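You operate a simulated robot arm through the tools that you are given. There is no shell and no other tool.

You run a simulated robot arm. Do the job below in one go: nothing can be reset, and whatever is moved stays where it is left.

## Task
Close the splice and cover it with its sleeve.
Fine: push the wire carrier home, slide the sleeve to the white mark so that no copper shows, then shut both clips.

The check looks at the end state, three seconds after you hand in, the way a careful person would. Anything else that was tipped, shoved, dropped, spilled or broken makes it a failure. Lids that push on must go on centred and level and be pressed home; caps that screw on are set level and turned clockwise until they are tight.

## Robot
A 6-joint arm with a two-finger gripper, fixed in place. Base frame: the origin is on the floor under the middle of its stand, x ahead of it, y to its left, z up; the work surface is at about z = 0.75. Units: m, degrees, N and s.
With the tool pointing down near the work surface it reaches from about 0.32 to 0.68 m from the base axis. Its first joint turns from -66.0 to 66.0 degrees. Payload 2.45 kg.
Tool frame: the origin (TCP) lies between the finger pads and is the grasp point; the fingertips stand 0.03 m ahead of it; z points along the fingers, y is the line along which they close. The gripper opens to 0.106 m; its body begins 0.079 m behind the TCP.
Orientation is that of the tool frame in the base frame, as [roll, pitch, yaw] about the fixed x, y, z axes, in that order (R = Rz(yaw) Ry(pitch) Rx(roll)). With the fingers straight down and closing along the base's y, the tool's x points along the base's -x, its y along +y and its z along -z.

## Interface
- The arm moves only by the tool drive_tool. Its argument "targets" is a list of rows, each an object (a shift or turn left out is 0, a gripper value left out holds the last) with "claw": the opening, from 0 (shut) to 1 (fully open); "translation": the shift along the tool's x, y, z in mm, a list of three; "delta_rot": the turn, a rotation vector about the tool's x, y, z in degrees, a list of three. In form: [{"claw": claw, "translation": [x, y, z], "delta_rot": [rx, ry, rz]}, ...]. A call has 1 to 20 rows; each row is the pose to reach, as a shift and turn from the pose commanded when the call began, along the tool's axes at that moment. Rows are played at 5 a second. More than 0.05 m and 8.6 degrees between two rows, or a gripper value outside its range, and nothing of the call is played. Where a pose cannot be reached the arm comes as near as it can. A force on the tool above 90 N (or 10 N above the force at the start of the call, whichever is more), or a blocked arm, ends the call early, and 0.2 s more pass. The fingers move at their own pace (about 0.153 m/s each) and stop on an object; they squeeze with about 26 N. The grip force told is the motor's: it shows also when the fingers shut on nothing. Time passes only in rows, and 0.2 s behind the last, so rows that repeat a pose let the fingers close. The reply holds the time, the measured pose of the TCP, the force on the tool along the base axes, the opening and the grip force, in the units named above and with some noise, with the torque about the TCP (base axes, N m) and any sound that the robot's microphone picked up.
- Cameras (640 x 400 px; columns grow to the right, rows downward): "scene" is fixed at [0.0654, 0.4206, 1.3914]; the picture's right is [-0.61, -0.79, 0.00], its down [-0.49, 0.38, -0.79] and it looks along [0.62, -0.48, -0.62] (base axes); focal length 312 px, centre (320, 200). "wrist" rides on the gripper at [0.076, -0.002, -0.106] in the tool frame; the picture's right is [0.02, 1.00, 0.00], its down [-0.78, 0.02, -0.62] and it looks along [-0.62, 0.01, 0.78] (tool axes); focal length 247 px, centre (320, 200). There is no depth. A picture from a camera that has moved, and an enlarged one, comes with that camera's place and axes in the base frame and with its lens. The place of the scene camera against the robot may be out by one fixed shift of up to 0.012 m in any direction.
- capture(camera): a new picture of that camera. No time passes.
- inspect(camera, box): a new picture of the part [left, top, right, bottom] of that camera's present view, enlarged. No time passes.
- close_job(): hands the job in; it is judged then, once.

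Nothing tells you positions but the pictures and the camera data. Unless the task says otherwise, let go and move clear before handing in.

The tools are called after "Emit:" by a JSON object that holds its "op" and its "data". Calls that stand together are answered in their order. drive_tool: Moves the arm, as the interface text tells. Its arguments: {"type":"object","properties":{"targets":{"type":"array"}},"required":["targets"]} The other tools are called the same way: capture (camera) takes a picture; inspect (camera, box) takes an enlarged picture of a part of a camera's view; close_job () hands the job in.

At the start:

```text
time: 0.0
eef_pos: [0.343, 0.1513, 1.1342]
tool_rot: [180.0, 0.0, 180.0]
ft_force: [0.1, 0.0, 0.2]
wrist_torque: [-0.03, 0.04, 0.0]
gripper_width: 0.1061
gripper_force: 0.1
```

scene: 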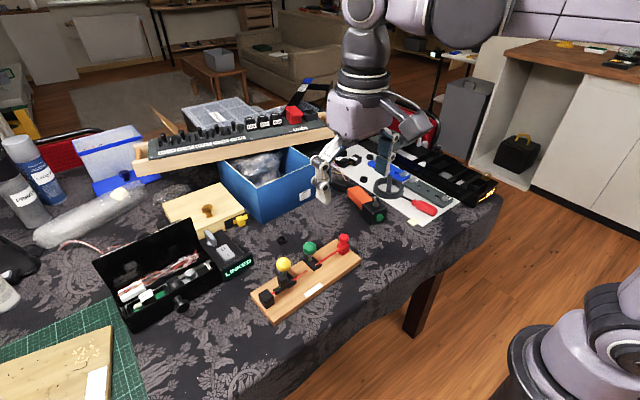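
wrist: 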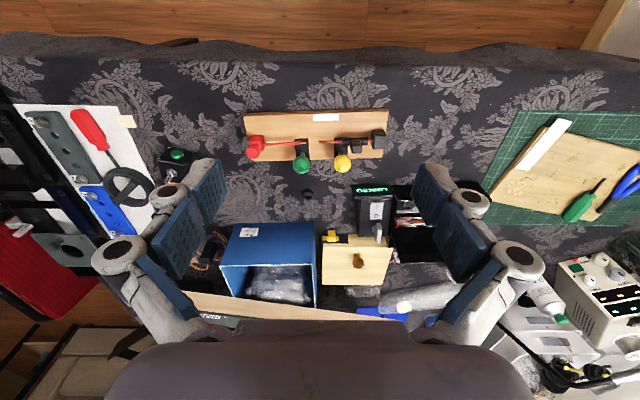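

I see a wooden board with a red block, green and yellow knobs and black parts, which is probably the splice fixture. I'll zoom in on it before moving.

Emit:
{"op": "inspect", "data": {"camera": "scene", "box": [240, 220, 370, 330]}}

Emit:
{"op": "inspect", "data": {"camera": "wrist", "box": [230, 95, 410, 205]}}

Emit:
{"op": "inspect", "data": {"camera": "scene", "box": [80, 160, 400, 340]}}

```text
3.64 times, centred on (305, 275) of scene
camera zoom: at [0.0654, 0.4206, 1.3914], right [-0.61, -0.79, 0.0], down [-0.49, 0.38, -0.79], along [0.62, -0.48, -0.62], focal length 1136 px, centre (374, -73)
```

zoom: 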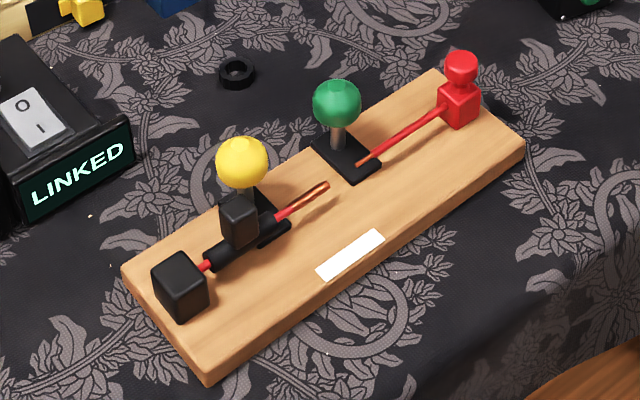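

```text
3.56 times, centred on (320, 150) of wrist
camera zoom: at [0.2672, 0.1492, 1.2401], right [-0.02, 1.0, 0.0], down [0.78, 0.02, 0.62], along [0.62, 0.01, -0.78], focal length 878 px, centre (320, 378)
```

zoom: 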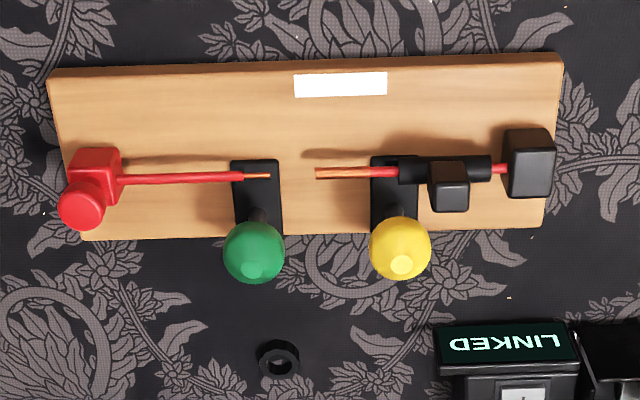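

```text
2.00 times, centred on (240, 250) of scene
camera zoom: at [0.0654, 0.4206, 1.3914], right [-0.61, -0.79, 0.0], down [-0.49, 0.38, -0.79], along [0.62, -0.48, -0.62], focal length 625 px, centre (480, 100)
```

zoom: 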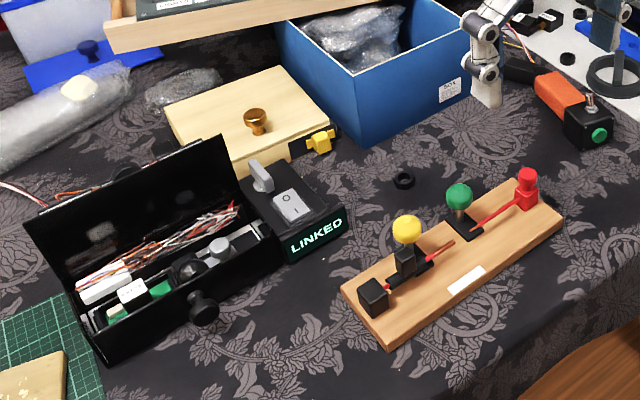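

The splice board lies roughly along y. The red carrier is at the −y end, the fixed black block at +y, the black sleeve with a tab sits on the wire, and the green and yellow knobs are the clips. I'll lower the wrist camera over it for a closer look.

Emit:
{"op": "drive_tool", "data": {"targets": [{"claw": 1, "translation": [-20, 2, 30]}, {"translation": [-40, 4, 60]}, {"translation": [-60, 6, 90]}, {"translation": [-80, 7, 120]}, {"translation": [-95, 8, 150]}, {"translation": [-95, 8, 150]}]}}

Emit:
{"op": "capture", "data": {"camera": "wrist"}}

Emit:
{"op": "capture", "data": {"camera": "scene"}}

```text
time: 1.4
eef_pos: [0.4391, 0.1572, 0.9829]
tool_rot: [179.9, 0.1, -180.0]
ft_force: [-0.2, -0.3, -0.6]
wrist_torque: [-0.02, -0.02, 0.02]
gripper_width: 0.106
gripper_force: 0.2
```

```text
taken
camera wrist: at [0.3616, 0.1556, 1.0894], right [-0.02, 1.0, 0.0], down [0.78, 0.02, 0.62], along [0.62, 0.01, -0.78], focal length 247 px, centre (320, 200)
```

wrist: 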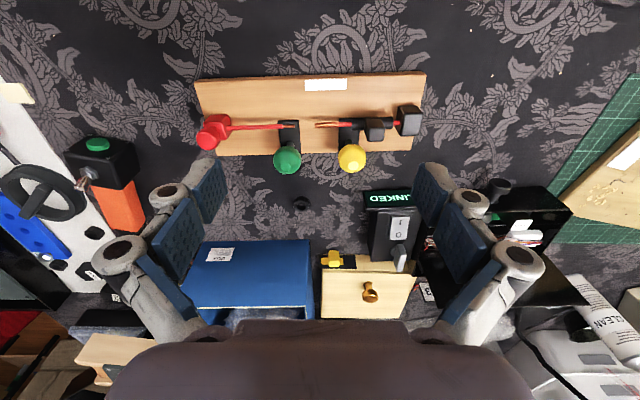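

```text
taken
```

scene: 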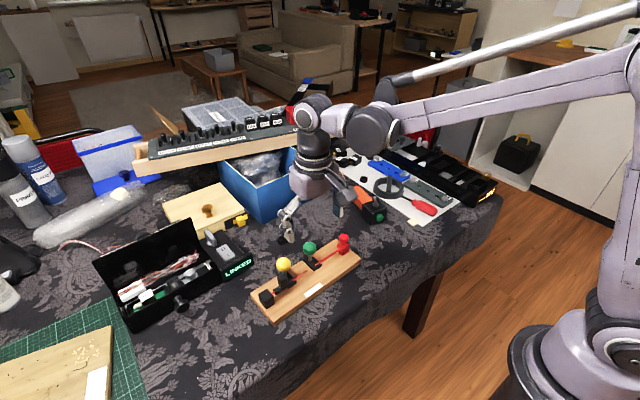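

The board is in clear view now. I'll zoom in on its parts.

Emit:
{"op": "inspect", "data": {"camera": "wrist", "box": [185, 65, 435, 185]}}

Emit:
{"op": "inspect", "data": {"camera": "wrist", "box": [260, 80, 380, 180]}}

Emit:
{"op": "inspect", "data": {"camera": "scene", "box": [245, 225, 325, 325]}}

Emit:
{"op": "inspect", "data": {"camera": "scene", "box": [290, 225, 370, 290]}}

```text
2.56 times, centred on (310, 125) of wrist
camera zoom: at [0.3616, 0.1556, 1.0894], right [-0.02, 1.0, 0.0], down [0.78, 0.02, 0.62], along [0.62, 0.01, -0.78], focal length 632 px, centre (346, 392)
```

zoom: 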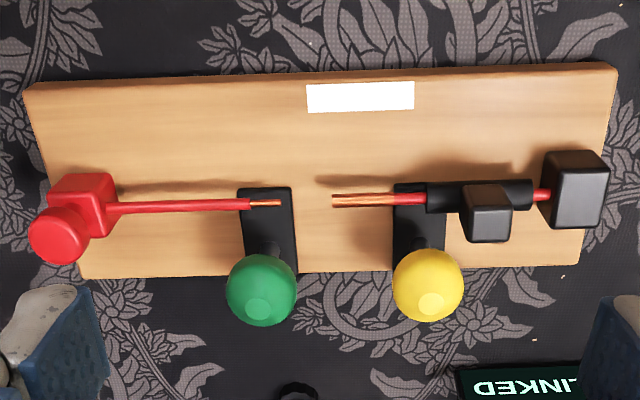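

```text
4.00 times, centred on (320, 130) of wrist
camera zoom: at [0.3616, 0.1556, 1.0894], right [-0.02, 1.0, 0.0], down [0.78, 0.02, 0.62], along [0.62, 0.01, -0.78], focal length 988 px, centre (320, 480)
```

zoom: 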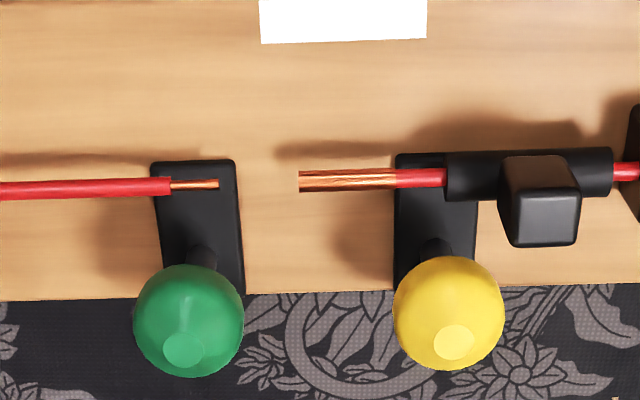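

```text
4.00 times, centred on (285, 275) of scene
camera zoom: at [0.0654, 0.4206, 1.3914], right [-0.61, -0.79, 0.0], down [-0.49, 0.38, -0.79], along [0.62, -0.48, -0.62], focal length 1250 px, centre (460, -100)
```

zoom: 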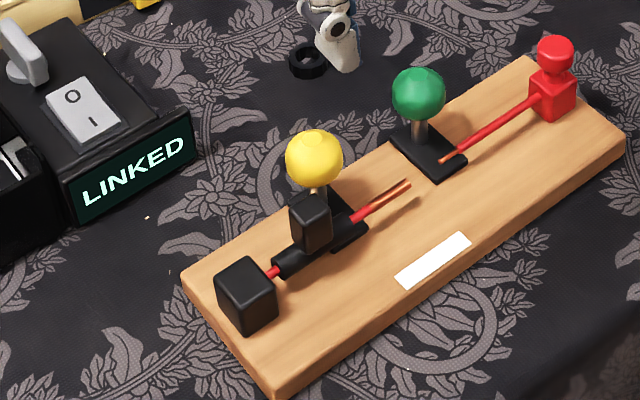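

```text
6.15 times, centred on (330, 258) of scene
camera zoom: at [0.0654, 0.4206, 1.3914], right [-0.61, -0.79, 0.0], down [-0.49, 0.38, -0.79], along [0.62, -0.48, -0.62], focal length 1922 px, centre (258, -154)
```

zoom: 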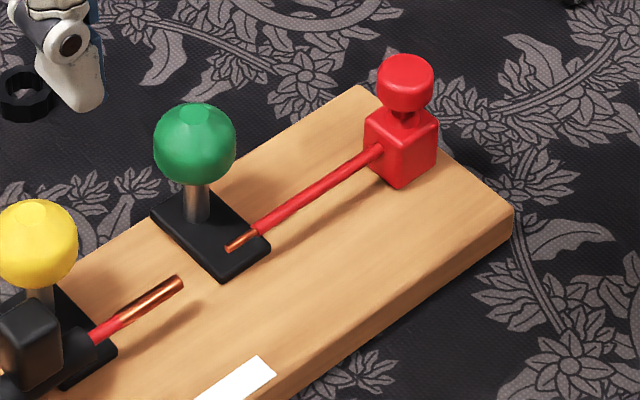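

The red wire ends in a pin that goes into the copper socket. The mark is about 50 mm long, which matches the sleeve. Next I need to see how the clips move, so I'm zooming in hard on them.

Emit:
{"op": "inspect", "data": {"camera": "scene", "box": [297, 235, 327, 275]}}

Emit:
{"op": "inspect", "data": {"camera": "scene", "box": [270, 250, 305, 295]}}

Emit:
{"op": "inspect", "data": {"camera": "wrist", "box": [270, 110, 310, 180]}}

Emit:
{"op": "inspect", "data": {"camera": "wrist", "box": [190, 95, 250, 155]}}

Emit:
{"op": "inspect", "data": {"camera": "wrist", "box": [330, 95, 430, 175]}}

```text
10.00 times, centred on (312, 255) of scene
camera zoom: at [0.0654, 0.4206, 1.3914], right [-0.61, -0.79, 0.0], down [-0.49, 0.38, -0.79], along [0.62, -0.48, -0.62], focal length 3124 px, centre (400, -350)
```

zoom: 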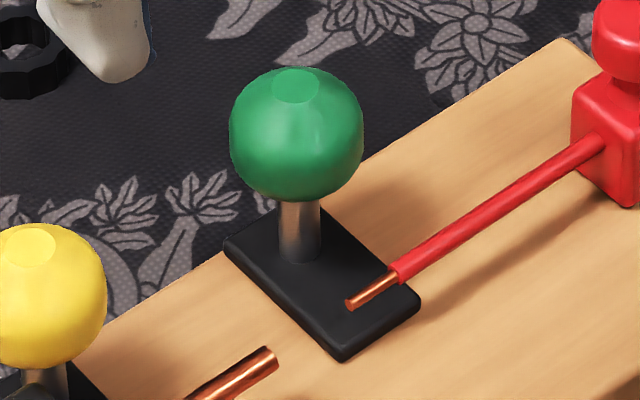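

```text
8.89 times, centred on (288, 272) of scene
camera zoom: at [0.0654, 0.4206, 1.3914], right [-0.61, -0.79, 0.0], down [-0.49, 0.38, -0.79], along [0.62, -0.48, -0.62], focal length 2777 px, centre (609, -444)
```

zoom: 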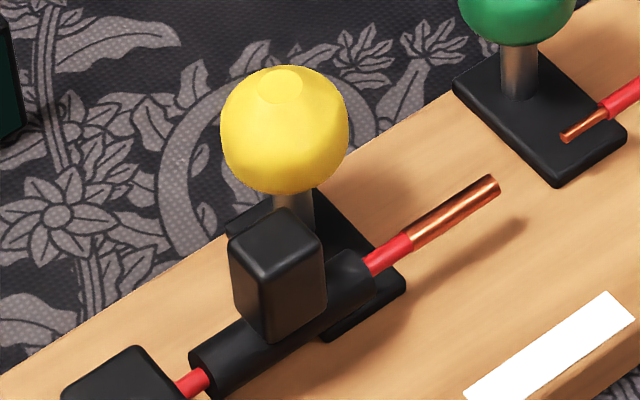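

```text
5.71 times, centred on (290, 145) of wrist
camera zoom: at [0.3616, 0.1556, 1.0894], right [-0.02, 1.0, 0.0], down [0.78, 0.02, 0.62], along [0.62, 0.01, -0.78], focal length 1411 px, centre (491, 514)
```

zoom: 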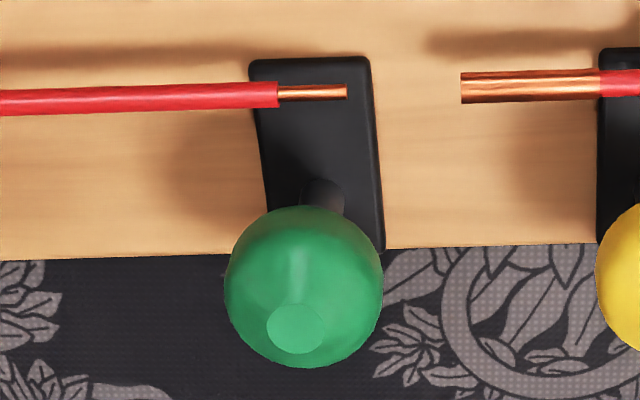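

```text
6.67 times, centred on (220, 125) of wrist
camera zoom: at [0.3616, 0.1556, 1.0894], right [-0.02, 1.0, 0.0], down [0.78, 0.02, 0.62], along [0.62, 0.01, -0.78], focal length 1646 px, centre (987, 700)
```

zoom: 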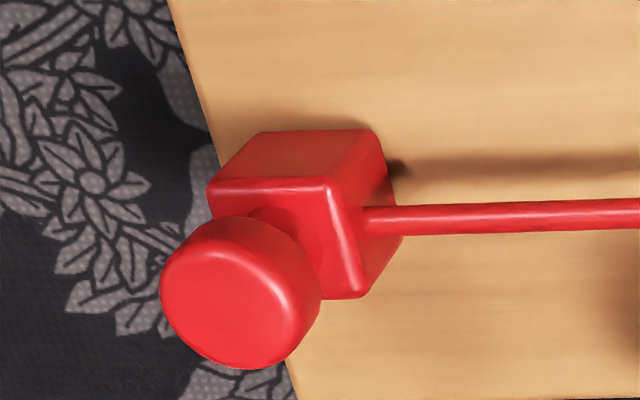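

```text
5.00 times, centred on (380, 135) of wrist
camera zoom: at [0.3616, 0.1556, 1.0894], right [-0.02, 1.0, 0.0], down [0.78, 0.02, 0.62], along [0.62, 0.01, -0.78], focal length 1235 px, centre (20, 525)
```

zoom: 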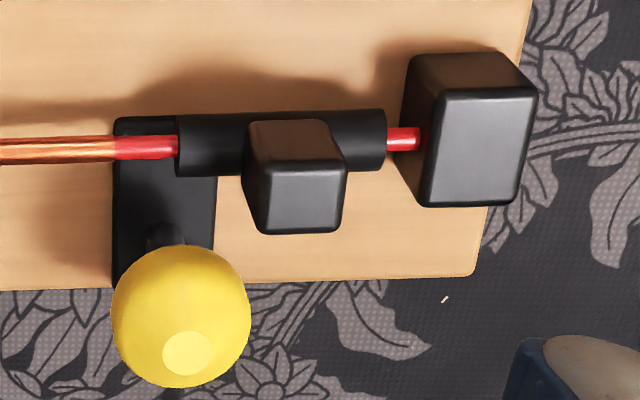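

It isn't obvious how the clips close: each is a post with a ball on a plate. I'll tilt the wrist and look at them from a lower angle.

Emit:
{"op": "drive_tool", "data": {"targets": [{"translation": [20, 0, 15], "delta_rot": [0, -7, 0]}, {"translation": [40, 0, 30], "delta_rot": [0, -14, 0]}, {"translation": [55, 0, 50], "delta_rot": [0, -21, 0]}, {"translation": [60, 0, 70], "delta_rot": [0, -28, 0]}, {"translation": [60, 0, 85], "delta_rot": [0, -32, 0]}, {"translation": [60, 0, 85], "delta_rot": [0, -32, 0]}]}}

Emit:
{"op": "capture", "data": {"camera": "wrist"}}

Emit:
{"op": "inspect", "data": {"camera": "wrist", "box": [200, 120, 440, 270]}}

```text
time: 2.8
eef_pos: [0.3795, 0.1574, 0.8985]
tool_rot: [179.9, 32.1, -180.0]
ft_force: [-0.3, 0.9, 0.0]
wrist_torque: [-0.01, -0.02, 0.03]
gripper_width: 0.106
gripper_force: 0.0
```

```text
taken
camera wrist: at [0.2598, 0.1556, 0.9477], right [-0.02, 1.0, -0.01], down [0.33, 0.02, 0.94], along [0.94, 0.01, -0.33], focal length 247 px, centre (320, 200)
```

wrist: 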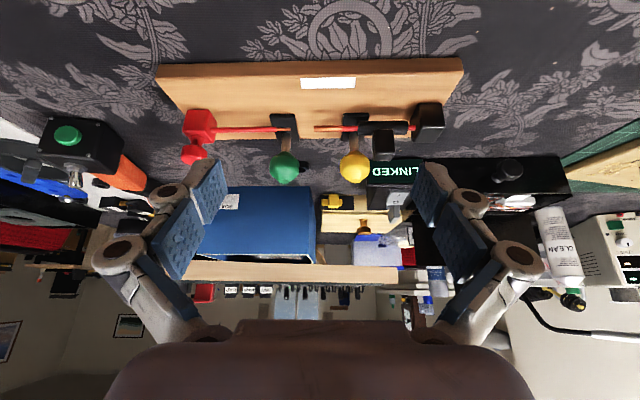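

```text
2.67 times, centred on (320, 195) of wrist
camera zoom: at [0.2598, 0.1556, 0.9477], right [-0.02, 1.0, -0.01], down [0.33, 0.02, 0.94], along [0.94, 0.01, -0.33], focal length 659 px, centre (320, 213)
```

zoom: 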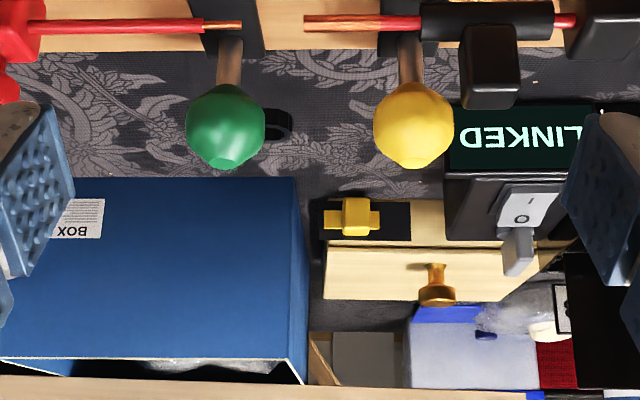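

Emit:
{"op": "inspect", "data": {"camera": "wrist", "box": [250, 90, 410, 190]}}

Emit:
{"op": "inspect", "data": {"camera": "wrist", "box": [150, 50, 310, 190]}}

Emit:
{"op": "inspect", "data": {"camera": "wrist", "box": [310, 60, 470, 190]}}

```text
4.00 times, centred on (330, 140) of wrist
camera zoom: at [0.2598, 0.1556, 0.9477], right [-0.02, 1.0, -0.01], down [0.33, 0.02, 0.94], along [0.94, 0.01, -0.33], focal length 988 px, centre (280, 440)
```

zoom: 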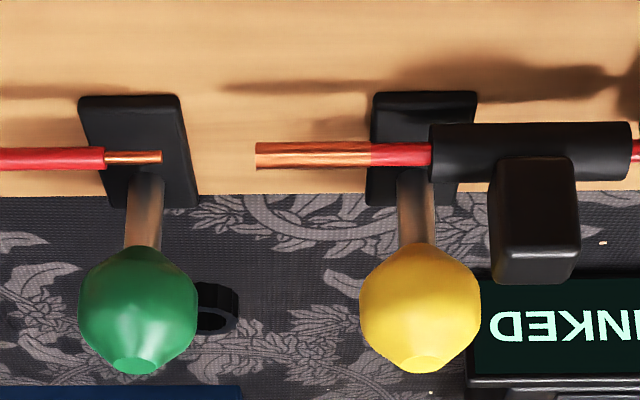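

```text
2.86 times, centred on (230, 120) of wrist
camera zoom: at [0.2598, 0.1556, 0.9477], right [-0.02, 1.0, -0.01], down [0.33, 0.02, 0.94], along [0.94, 0.01, -0.33], focal length 706 px, centre (577, 429)
```

zoom: 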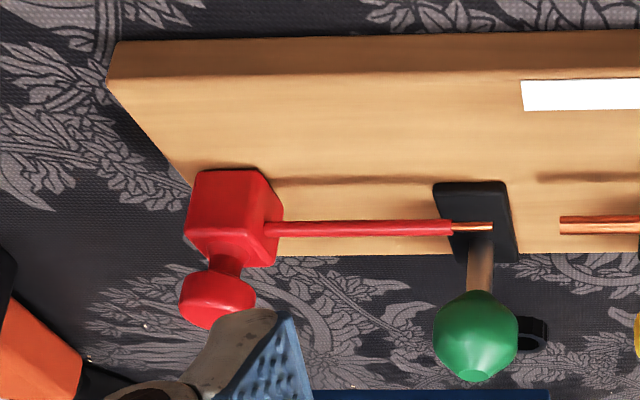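

```text
3.08 times, centred on (390, 125) of wrist
camera zoom: at [0.2598, 0.1556, 0.9477], right [-0.02, 1.0, -0.01], down [0.33, 0.02, 0.94], along [0.94, 0.01, -0.33], focal length 760 px, centre (105, 431)
```

zoom: 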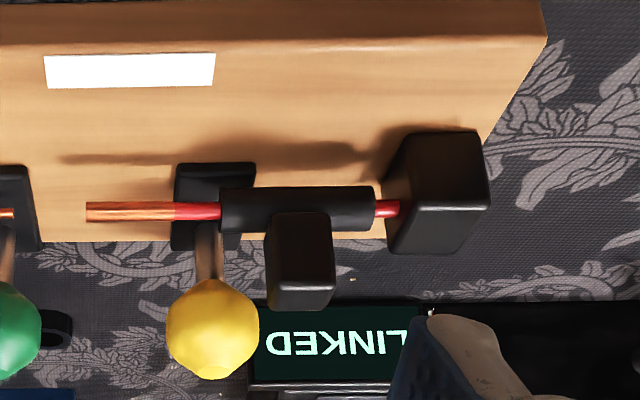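

The post and ball clips stand about 30 mm behind the wire. The carrier knob is near (0.487, 0.027, 0.82), the board top is about z 0.771 and the wire axis about z 0.791. Before any close work I'll check the shape of the fingers.

Emit:
{"op": "inspect", "data": {"camera": "wrist", "box": [400, 140, 560, 340]}}

Emit:
{"op": "inspect", "data": {"camera": "scene", "box": [260, 90, 420, 270]}}

```text
2.00 times, centred on (480, 240) of wrist
camera zoom: at [0.2598, 0.1556, 0.9477], right [-0.02, 1.0, -0.01], down [0.33, 0.02, 0.94], along [0.94, 0.01, -0.33], focal length 494 px, centre (0, 120)
```

zoom: 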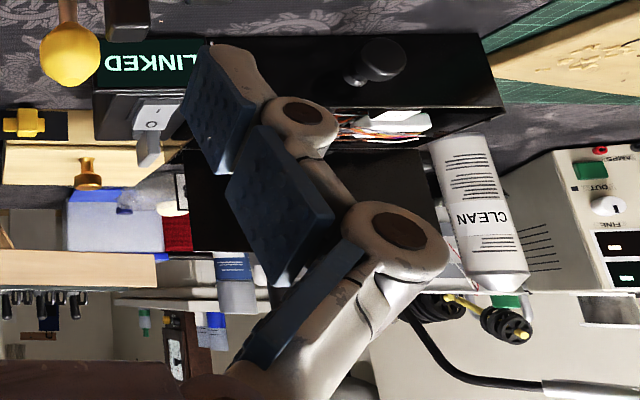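

```text
2.22 times, centred on (340, 180) of scene
camera zoom: at [0.0654, 0.4206, 1.3914], right [-0.61, -0.79, 0.0], down [-0.49, 0.38, -0.79], along [0.62, -0.48, -0.62], focal length 694 px, centre (276, 244)
```

zoom: 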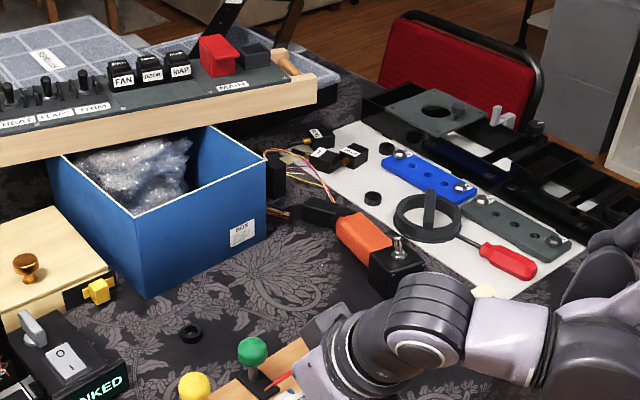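

The pads look about 25 mm wide. I'll set the tool upright again above the carrier knob, narrow the fingers and look once more.

Emit:
{"op": "drive_tool", "data": {"targets": [{"claw": 1, "translation": [-16, 0, -25], "delta_rot": [0, 8, 0]}, {"translation": [-32, 0, -51], "delta_rot": [0, 16, 0]}, {"claw": 0.5, "translation": [-55, -30, -37], "delta_rot": [0, 24, 0]}, {"translation": [-78, -63, -23], "delta_rot": [0, 32, 0]}, {"translation": [-100, -97, -9], "delta_rot": [0, 32.1, 0]}, {"translation": [-123, -130, 6], "delta_rot": [0, 32.1, 0]}, {"translation": [-123, -130, 6], "delta_rot": [0, 32.1, 0]}]}}

Emit:
{"op": "capture", "data": {"camera": "wrist"}}

Emit:
{"op": "capture", "data": {"camera": "scene"}}

```text
time: 4.4
eef_pos: [0.4848, 0.0277, 0.958]
tool_rot: [179.9, -0.1, -179.9]
ft_force: [0.0, -0.3, 0.4]
wrist_torque: [-0.03, 0.01, -0.03]
gripper_width: 0.053
gripper_force: 0.0
```

```text
taken
camera wrist: at [0.4085, 0.0249, 1.0654], right [-0.02, 1.0, 0.0], down [0.78, 0.02, 0.62], along [0.62, 0.01, -0.78], focal length 247 px, centre (320, 200)
```

wrist: 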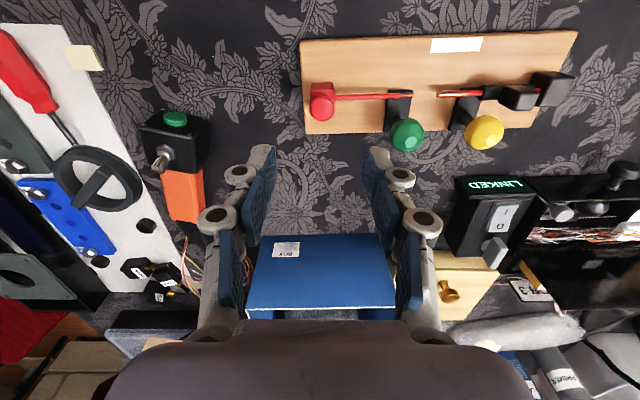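

```text
taken
```

scene: 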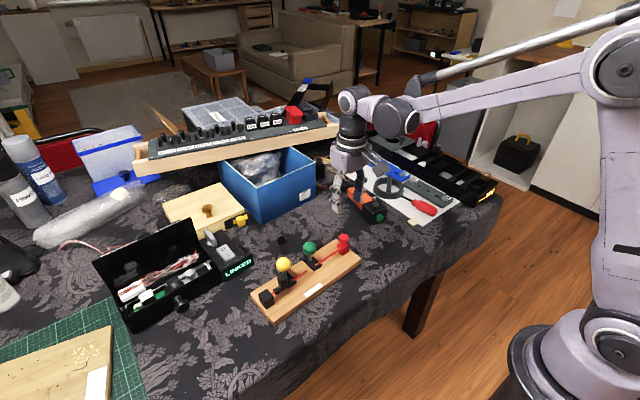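

Emit:
{"op": "inspect", "data": {"camera": "wrist", "box": [290, 30, 450, 160]}}

Emit:
{"op": "inspect", "data": {"camera": "wrist", "box": [200, 130, 450, 320]}}

Emit:
{"op": "inspect", "data": {"camera": "scene", "box": [310, 130, 400, 280]}}

```text
3.08 times, centred on (370, 95) of wrist
camera zoom: at [0.4085, 0.0249, 1.0654], right [-0.02, 1.0, 0.0], down [0.78, 0.02, 0.62], along [0.62, 0.01, -0.78], focal length 760 px, centre (166, 523)
```

zoom: 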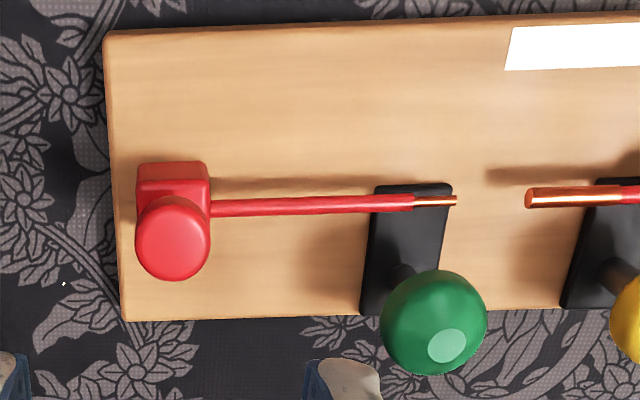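

```text
2.11 times, centred on (325, 225) of wrist
camera zoom: at [0.4085, 0.0249, 1.0654], right [-0.02, 1.0, 0.0], down [0.78, 0.02, 0.62], along [0.62, 0.01, -0.78], focal length 520 px, centre (310, 147)
```

zoom: 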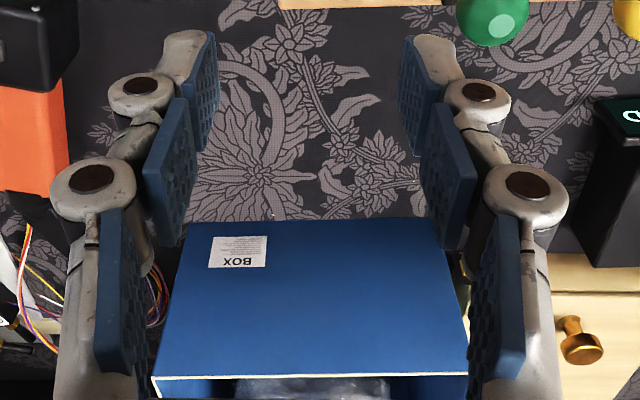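

```text
2.67 times, centred on (355, 205) of scene
camera zoom: at [0.0654, 0.4205, 1.3914], right [-0.61, -0.79, 0.0], down [-0.49, 0.38, -0.79], along [0.62, -0.48, -0.62], focal length 833 px, centre (227, 187)
```

zoom: 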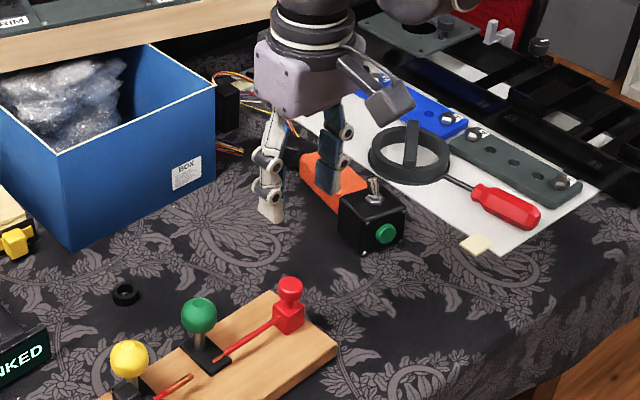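

The knob sits at about (0.488, 0.028), 24 mm across, and the board is turned about 2.8°. I'll align the yaw and come down over the knob with the fingers half open.

Emit:
{"op": "drive_tool", "data": {"targets": [{"claw": 0.5, "translation": [-1, 0.3, 30], "delta_rot": [0, 0, -2.8]}, {"translation": [-2, 0.3, 60], "delta_rot": [0, 0, -2.8]}, {"translation": [-2, 0.3, 90], "delta_rot": [0, 0, -2.8]}, {"translation": [-2, 0.3, 108], "delta_rot": [0, 0, -2.8]}, {"translation": [-2, 0.3, 110], "delta_rot": [0, 0, -2.8]}]}}

Emit:
{"op": "capture", "data": {"camera": "wrist"}}

Emit:
{"op": "inspect", "data": {"camera": "scene", "box": [290, 190, 390, 290]}}

```text
time: 5.6
eef_pos: [0.4867, 0.0294, 0.8483]
tool_rot: [179.9, -0.1, -177.2]
ft_force: [1.2, -0.6, 0.3]
wrist_torque: [-0.04, -0.02, 0.02]
gripper_width: 0.0529
gripper_force: 0.0
```

```text
taken
camera wrist: at [0.4119, 0.0221, 0.9548], right [-0.07, 1.0, 0.0], down [0.78, 0.05, 0.62], along [0.62, 0.04, -0.78], focal length 247 px, centre (320, 200)
```

wrist: 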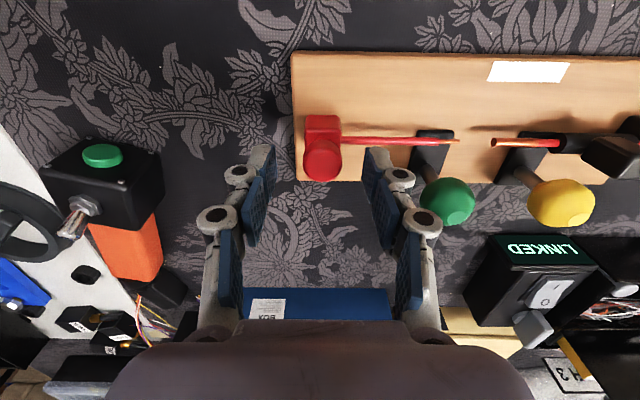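

```text
4.00 times, centred on (340, 240) of scene
camera zoom: at [0.0654, 0.4206, 1.3914], right [-0.61, -0.79, 0.0], down [-0.49, 0.38, -0.79], along [0.62, -0.48, -0.62], focal length 1250 px, centre (240, 40)
```

zoom: 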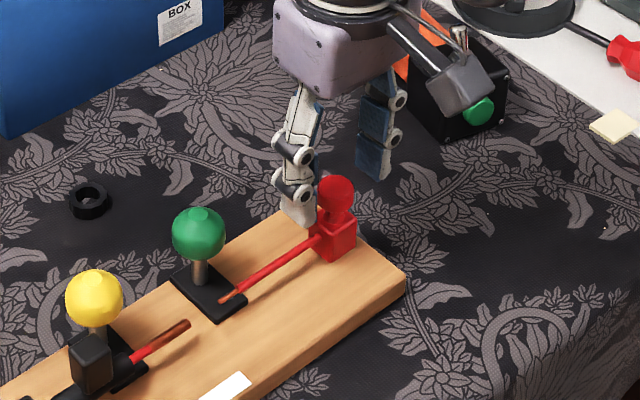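

The knob is centred between the fingers. I'll go down another 12 mm and grip it.

Emit:
{"op": "drive_tool", "data": {"targets": [{"claw": 0.5, "translation": [1, 0, 6]}, {"translation": [1.5, 0, 12]}, {"claw": 0.3, "translation": [1.5, 0, 12]}, {"claw": 0.0, "translation": [1.5, 0, 12]}, {"claw": 0.0, "translation": [1.5, 0, 12]}]}}

Emit:
{"op": "inspect", "data": {"camera": "scene", "box": [290, 190, 390, 290]}}

Emit:
{"op": "inspect", "data": {"camera": "wrist", "box": [240, 40, 480, 240]}}

```text
time: 6.8
eef_pos: [0.4874, 0.0281, 0.8376]
tool_rot: [179.9, -0.1, -177.3]
ft_force: [0.4, 2.6, 0.1]
wrist_torque: [0.04, 0.04, -0.04]
gripper_width: 0.023
gripper_force: 26.3
```

```text
4.00 times, centred on (340, 240) of scene
camera zoom: at [0.0654, 0.4206, 1.3914], right [-0.61, -0.79, 0.0], down [-0.49, 0.38, -0.79], along [0.62, -0.48, -0.62], focal length 1250 px, centre (240, 40)
```

zoom: 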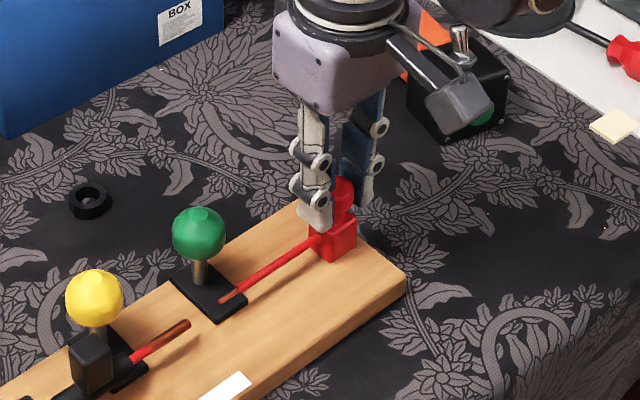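

```text
2.00 times, centred on (360, 140) of wrist
camera zoom: at [0.4105, 0.0233, 0.9439], right [-0.07, 1.0, 0.0], down [0.78, 0.05, 0.62], along [0.62, 0.04, -0.78], focal length 494 px, centre (240, 320)
```

zoom: 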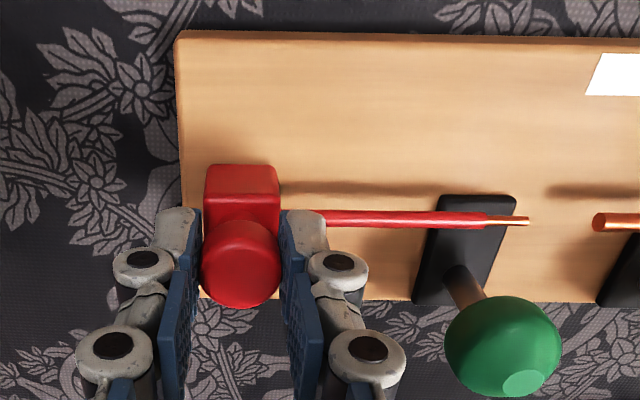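

The knob is gripped. I'll push the carrier along +y in small steps and watch the force.

Emit:
{"op": "drive_tool", "data": {"targets": [{"claw": 0, "translation": [0, 4, 0]}, {"translation": [0, 8, 0]}, {"translation": [0, 12, 0]}, {"translation": [0, 16, 0]}, {"translation": [0, 20, 0]}]}}

Emit:
{"op": "inspect", "data": {"camera": "wrist", "box": [240, 40, 480, 240]}}

Emit:
{"op": "inspect", "data": {"camera": "scene", "box": [250, 200, 390, 320]}}

```text
time: 8.0
eef_pos: [0.4851, 0.0497, 0.8372]
tool_rot: [180.0, 0.0, -177.1]
ft_force: [-1.0, -0.3, 0.7]
wrist_torque: [0.03, -0.48, 0.01]
gripper_width: 0.0229
gripper_force: 26.2
```

```text
2.00 times, centred on (360, 140) of wrist
camera zoom: at [0.4089, 0.0439, 0.9439], right [-0.07, 1.0, 0.0], down [0.78, 0.06, 0.62], along [0.62, 0.05, -0.78], focal length 494 px, centre (240, 320)
```

zoom: 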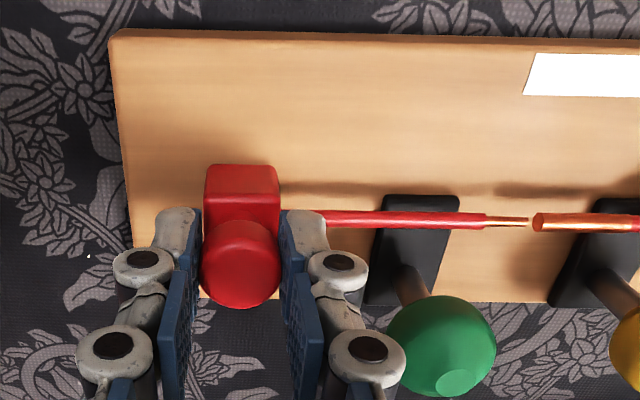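

```text
3.33 times, centred on (320, 260) of scene
camera zoom: at [0.0654, 0.4206, 1.3914], right [-0.61, -0.79, 0.0], down [-0.49, 0.38, -0.79], along [0.62, -0.48, -0.62], focal length 1041 px, centre (320, 0)
```

zoom: 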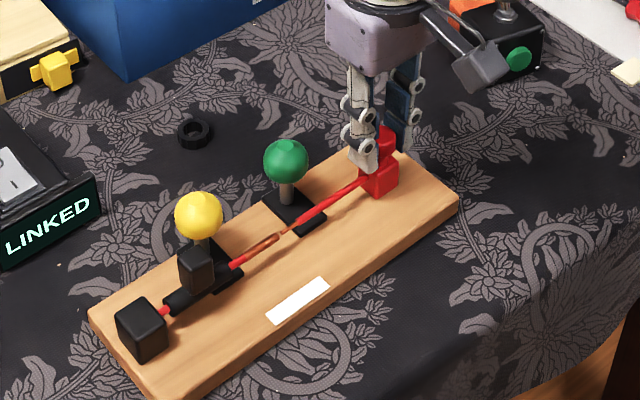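

The carrier slides freely and the pin lines up with the socket. I'll keep going slowly toward home.

Emit:
{"op": "drive_tool", "data": {"targets": [{"claw": 0, "translation": [0, 3, 0]}, {"translation": [0, 6, 0]}, {"translation": [0, 9, 0]}, {"translation": [0, 12, 0]}, {"translation": [0, 14, 0]}, {"translation": [0, 15, 0]}]}}

Emit:
{"op": "inspect", "data": {"camera": "wrist", "box": [240, 40, 480, 240]}}

Emit:
{"op": "inspect", "data": {"camera": "scene", "box": [250, 200, 390, 320]}}

```text
time: 9.4
eef_pos: [0.4832, 0.0665, 0.8351]
tool_rot: [179.8, -0.1, -177.0]
ft_force: [0.2, -5.2, -0.5]
wrist_torque: [-0.07, -0.07, -0.05]
gripper_width: 0.0229
gripper_force: 25.7
```

```text
2.00 times, centred on (360, 140) of wrist
camera zoom: at [0.4083, 0.0603, 0.9428], right [-0.07, 1.0, 0.0], down [0.78, 0.06, 0.62], along [0.62, 0.05, -0.78], focal length 494 px, centre (240, 320)
```

zoom: 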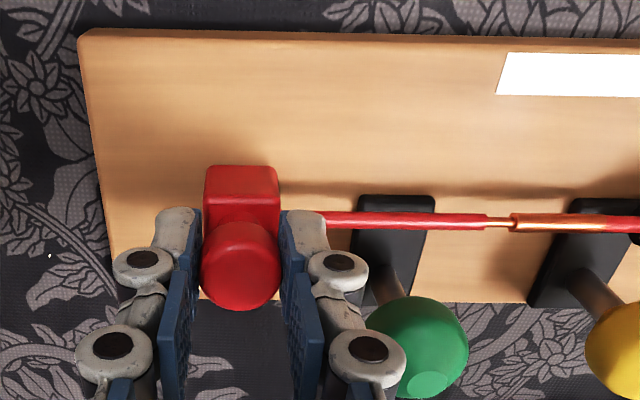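

```text
3.33 times, centred on (320, 260) of scene
camera zoom: at [0.0654, 0.4205, 1.3914], right [-0.61, -0.79, 0.0], down [-0.49, 0.38, -0.79], along [0.62, -0.48, -0.62], focal length 1041 px, centre (320, 0)
```

zoom: 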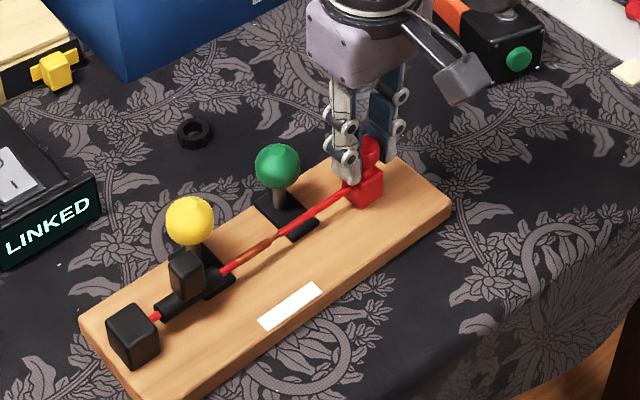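

The board itself slid about 6 mm in +y when the pin met resistance in the socket. I'll press down lightly on the knob so the board grips the table better, and check the force before pushing on.

Emit:
{"op": "drive_tool", "data": {"targets": [{"claw": 0, "translation": [0, 0, 1]}, {"translation": [0, 0, 2]}, {"translation": [0, 0, 2]}]}}

Emit:
{"op": "inspect", "data": {"camera": "scene", "box": [250, 200, 390, 320]}}

```text
time: 10.2
eef_pos: [0.4832, 0.0647, 0.8342]
tool_rot: [179.9, 0.0, -177.2]
ft_force: [3.1, 1.7, 16.9]
wrist_torque: [0.02, -0.14, 0.02]
gripper_width: 0.0228
gripper_force: 25.8
```

```text
3.33 times, centred on (320, 260) of scene
camera zoom: at [0.0652, 0.4206, 1.3914], right [-0.61, -0.79, 0.0], down [-0.49, 0.38, -0.79], along [0.62, -0.48, -0.62], focal length 1041 px, centre (320, 0)
```

zoom: 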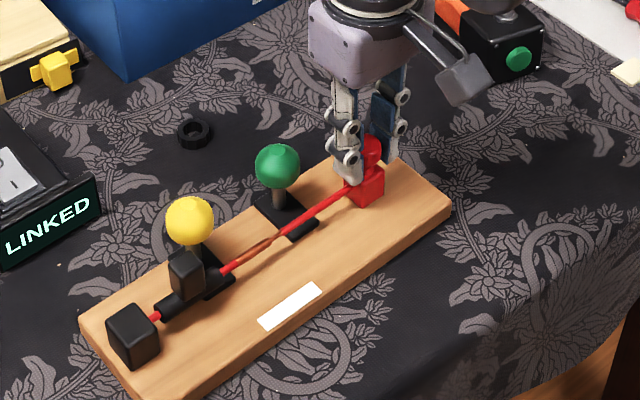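

Pressing 2 mm gives about 17 N of downforce. I'll add a little more and continue pushing in 1 mm steps.

Emit:
{"op": "drive_tool", "data": {"targets": [{"claw": 0, "translation": [0, 0, 1]}, {"translation": [0, 1, 1.2]}, {"translation": [0, 2, 1.2]}, {"translation": [0, 3, 1.2]}, {"translation": [0, 4, 1.2]}]}}

Emit:
{"op": "inspect", "data": {"camera": "scene", "box": [250, 200, 390, 320]}}

Emit:
{"op": "inspect", "data": {"camera": "wrist", "box": [240, 40, 480, 240]}}

```text
time: 11.4
eef_pos: [0.4822, 0.0692, 0.8331]
tool_rot: [180.0, -0.2, -177.2]
ft_force: [-2.0, -2.9, 0.8]
wrist_torque: [-0.1, -0.16, 0.06]
gripper_width: 0.0227
gripper_force: 26.0
```

```text
3.33 times, centred on (320, 260) of scene
camera zoom: at [0.0655, 0.4205, 1.3914], right [-0.61, -0.79, 0.0], down [-0.49, 0.38, -0.79], along [0.62, -0.48, -0.62], focal length 1041 px, centre (320, 0)
```

zoom: 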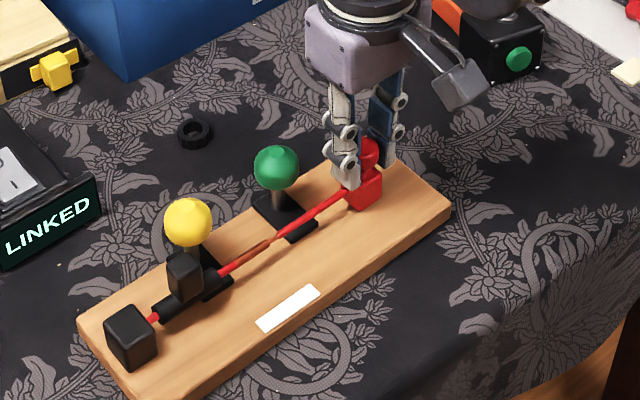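

```text
2.00 times, centred on (360, 140) of wrist
camera zoom: at [0.407, 0.0626, 0.9399], right [-0.07, 1.0, 0.0], down [0.78, 0.05, 0.62], along [0.62, 0.04, -0.79], focal length 494 px, centre (240, 320)
```

zoom: 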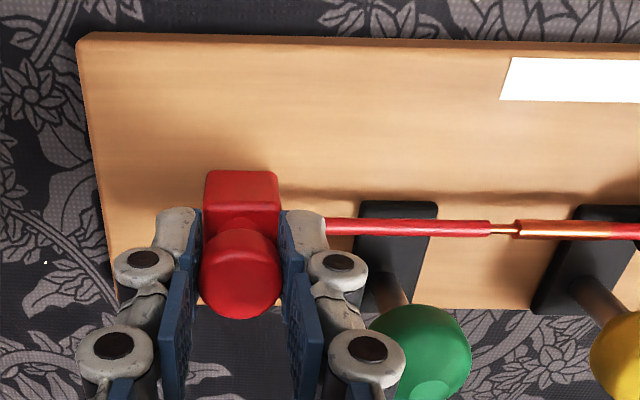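

The downforce leaked away through slip and the board crept about 2 mm more. I'll let go, close the fingers, and press on top of the knob instead: firm downforce, with the push carried by friction.

Emit:
{"op": "drive_tool", "data": {"targets": [{"claw": 0.25, "translation": [0, 0, 0]}, {"claw": 0.45, "translation": [0, 0, 0]}, {"translation": [0, 0, -20]}, {"translation": [-2, 0, -45]}, {"claw": 0, "translation": [-3, 0, -50]}, {"claw": 0, "translation": [-3, 0, -50]}, {"claw": 0, "translation": [-3, 0, -40]}]}}

Emit:
{"op": "capture", "data": {"camera": "wrist"}}

Emit:
{"op": "inspect", "data": {"camera": "scene", "box": [250, 200, 390, 320]}}

```text
time: 13.0
eef_pos: [0.4855, 0.0689, 0.8736]
tool_rot: [180.0, 0.0, -177.2]
ft_force: [-1.0, 0.8, -0.4]
wrist_torque: [-0.05, 0.01, 0.01]
gripper_width: 0.0
gripper_force: 25.9
```

```text
taken
camera wrist: at [0.4107, 0.0628, 0.9802], right [-0.07, 1.0, 0.0], down [0.78, 0.05, 0.62], along [0.62, 0.04, -0.78], focal length 247 px, centre (320, 200)
```

wrist: 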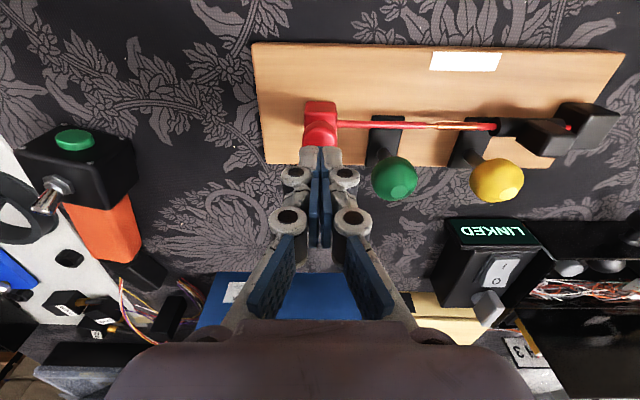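

```text
3.33 times, centred on (320, 260) of scene
camera zoom: at [0.0654, 0.4206, 1.3914], right [-0.61, -0.79, 0.0], down [-0.49, 0.38, -0.79], along [0.62, -0.48, -0.62], focal length 1041 px, centre (320, 0)
```

zoom: 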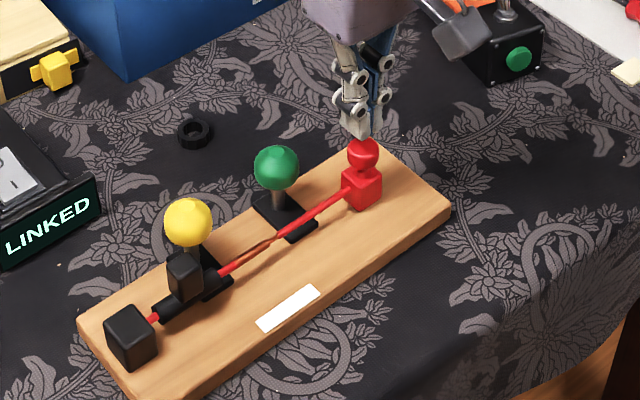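

The closed fingertips are directly above the knob. I'll lower them onto its top and build up some downforce.

Emit:
{"op": "drive_tool", "data": {"targets": [{"claw": 0, "translation": [0, 0, 6]}, {"translation": [0, 0, 10]}, {"translation": [0, 0, 13]}, {"translation": [0, 0, 15]}, {"translation": [0, 0, 15]}]}}

Emit:
{"op": "inspect", "data": {"camera": "scene", "box": [310, 200, 390, 280]}}

```text
time: 14.2
eef_pos: [0.487, 0.0679, 0.8585]
tool_rot: [180.0, -0.1, -177.2]
ft_force: [-0.4, -0.2, 0.4]
wrist_torque: [-0.01, 0.01, 0.0]
gripper_width: 0.0003
gripper_force: 26.5
```

```text
5.00 times, centred on (350, 240) of scene
camera zoom: at [0.0654, 0.4206, 1.3914], right [-0.61, -0.79, 0.0], down [-0.49, 0.38, -0.79], along [0.62, -0.48, -0.62], focal length 1562 px, centre (170, 0)
```

zoom: 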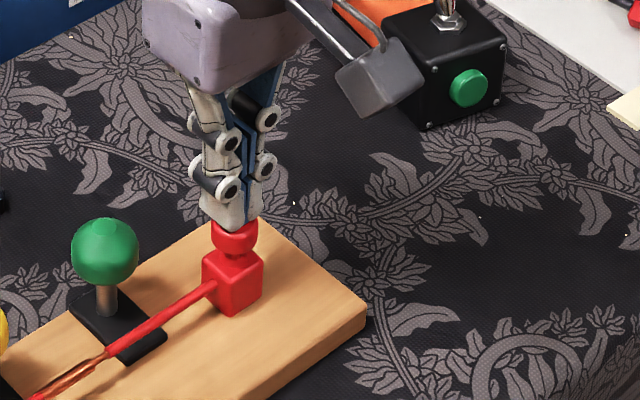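

Emit:
{"op": "drive_tool", "data": {"targets": [{"claw": 0, "translation": [0, 0, 1]}, {"translation": [0, 0, 2]}, {"translation": [0, 0, 3]}, {"translation": [0, 0, 4]}, {"translation": [0, 0, 4]}]}}

```text
time: 15.4
eef_pos: [0.4866, 0.0689, 0.8557]
tool_rot: [179.9, -0.1, -177.3]
ft_force: [-1.5, -3.9, 41.6]
wrist_torque: [-0.09, 0.1, 0.12]
gripper_width: 0.006
gripper_force: 26.0
```

I have about 41 N of downforce. Now I'll push +y in 1 mm steps with it held.

Emit:
{"op": "drive_tool", "data": {"targets": [{"claw": 0, "translation": [0, 1, 0]}, {"translation": [0, 2, 0]}, {"translation": [0, 3, 0]}, {"translation": [0, 4, 0]}]}}

Emit:
{"op": "inspect", "data": {"camera": "scene", "box": [250, 200, 390, 320]}}

Emit:
{"op": "inspect", "data": {"camera": "wrist", "box": [240, 40, 480, 240]}}

```text
time: 16.4
eef_pos: [0.4864, 0.07, 0.8553]
tool_rot: [-179.7, 0.0, -177.4]
ft_force: [-3.9, -20.3, 69.9]
wrist_torque: [-0.55, 0.19, -0.06]
gripper_width: 0.0059
gripper_force: 26.1
```

```text
3.33 times, centred on (320, 260) of scene
camera zoom: at [0.0642, 0.4199, 1.3917], right [-0.61, -0.79, 0.0], down [-0.49, 0.38, -0.79], along [0.62, -0.48, -0.62], focal length 1041 px, centre (320, 0)
```

zoom: 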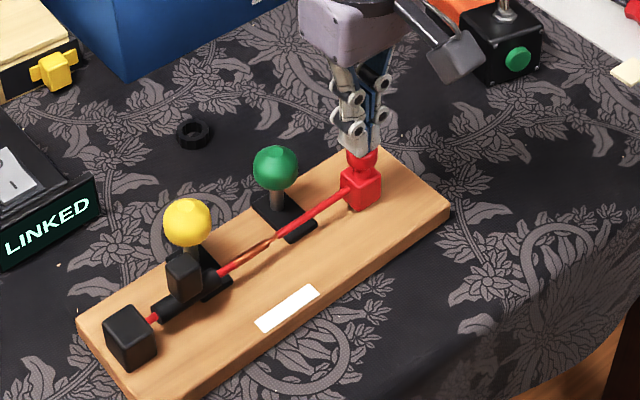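

```text
2.00 times, centred on (360, 140) of wrist
camera zoom: at [0.4105, 0.0645, 0.9622], right [-0.07, 1.0, -0.01], down [0.78, 0.06, 0.62], along [0.62, 0.04, -0.78], focal length 494 px, centre (240, 320)
```

zoom: 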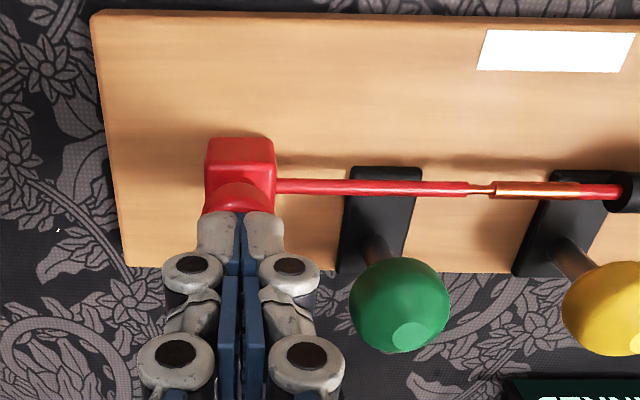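

About 20 N of push gave no further travel. This may be the carrier's end stop, or it may be jamming under the downforce. I'll lift off and measure the joint closely.

Emit:
{"op": "drive_tool", "data": {"targets": [{"claw": 0, "translation": [0, -4, 0]}, {"translation": [0, -4, -10]}, {"translation": [0, 10, -45]}, {"translation": [10, 45, -75]}, {"claw": 1, "translation": [40, 75, -85]}, {"claw": 1, "translation": [40, 75, -85]}]}}

Emit:
{"op": "capture", "data": {"camera": "wrist"}}

Emit:
{"op": "capture", "data": {"camera": "scene"}}

```text
time: 17.8
eef_pos: [0.4433, 0.1456, 0.9394]
tool_rot: [-180.0, -0.1, -177.2]
ft_force: [0.9, -0.3, 0.1]
wrist_torque: [0.04, -0.02, 0.03]
gripper_width: 0.1061
gripper_force: 0.0
```

```text
taken
camera wrist: at [0.3683, 0.1408, 1.0465], right [-0.07, 1.0, 0.0], down [0.78, 0.05, 0.62], along [0.62, 0.04, -0.78], focal length 247 px, centre (320, 200)
```

wrist: 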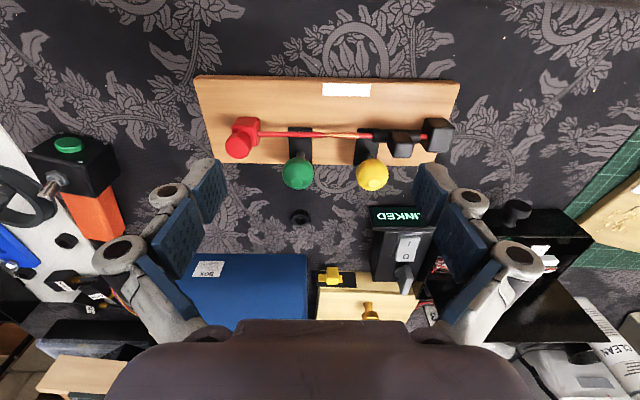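

```text
taken
```

scene: 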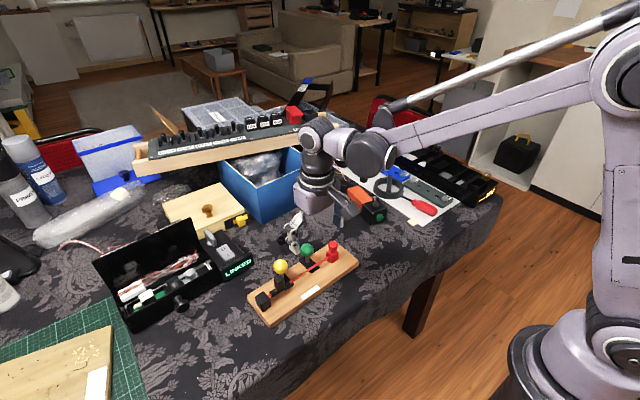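

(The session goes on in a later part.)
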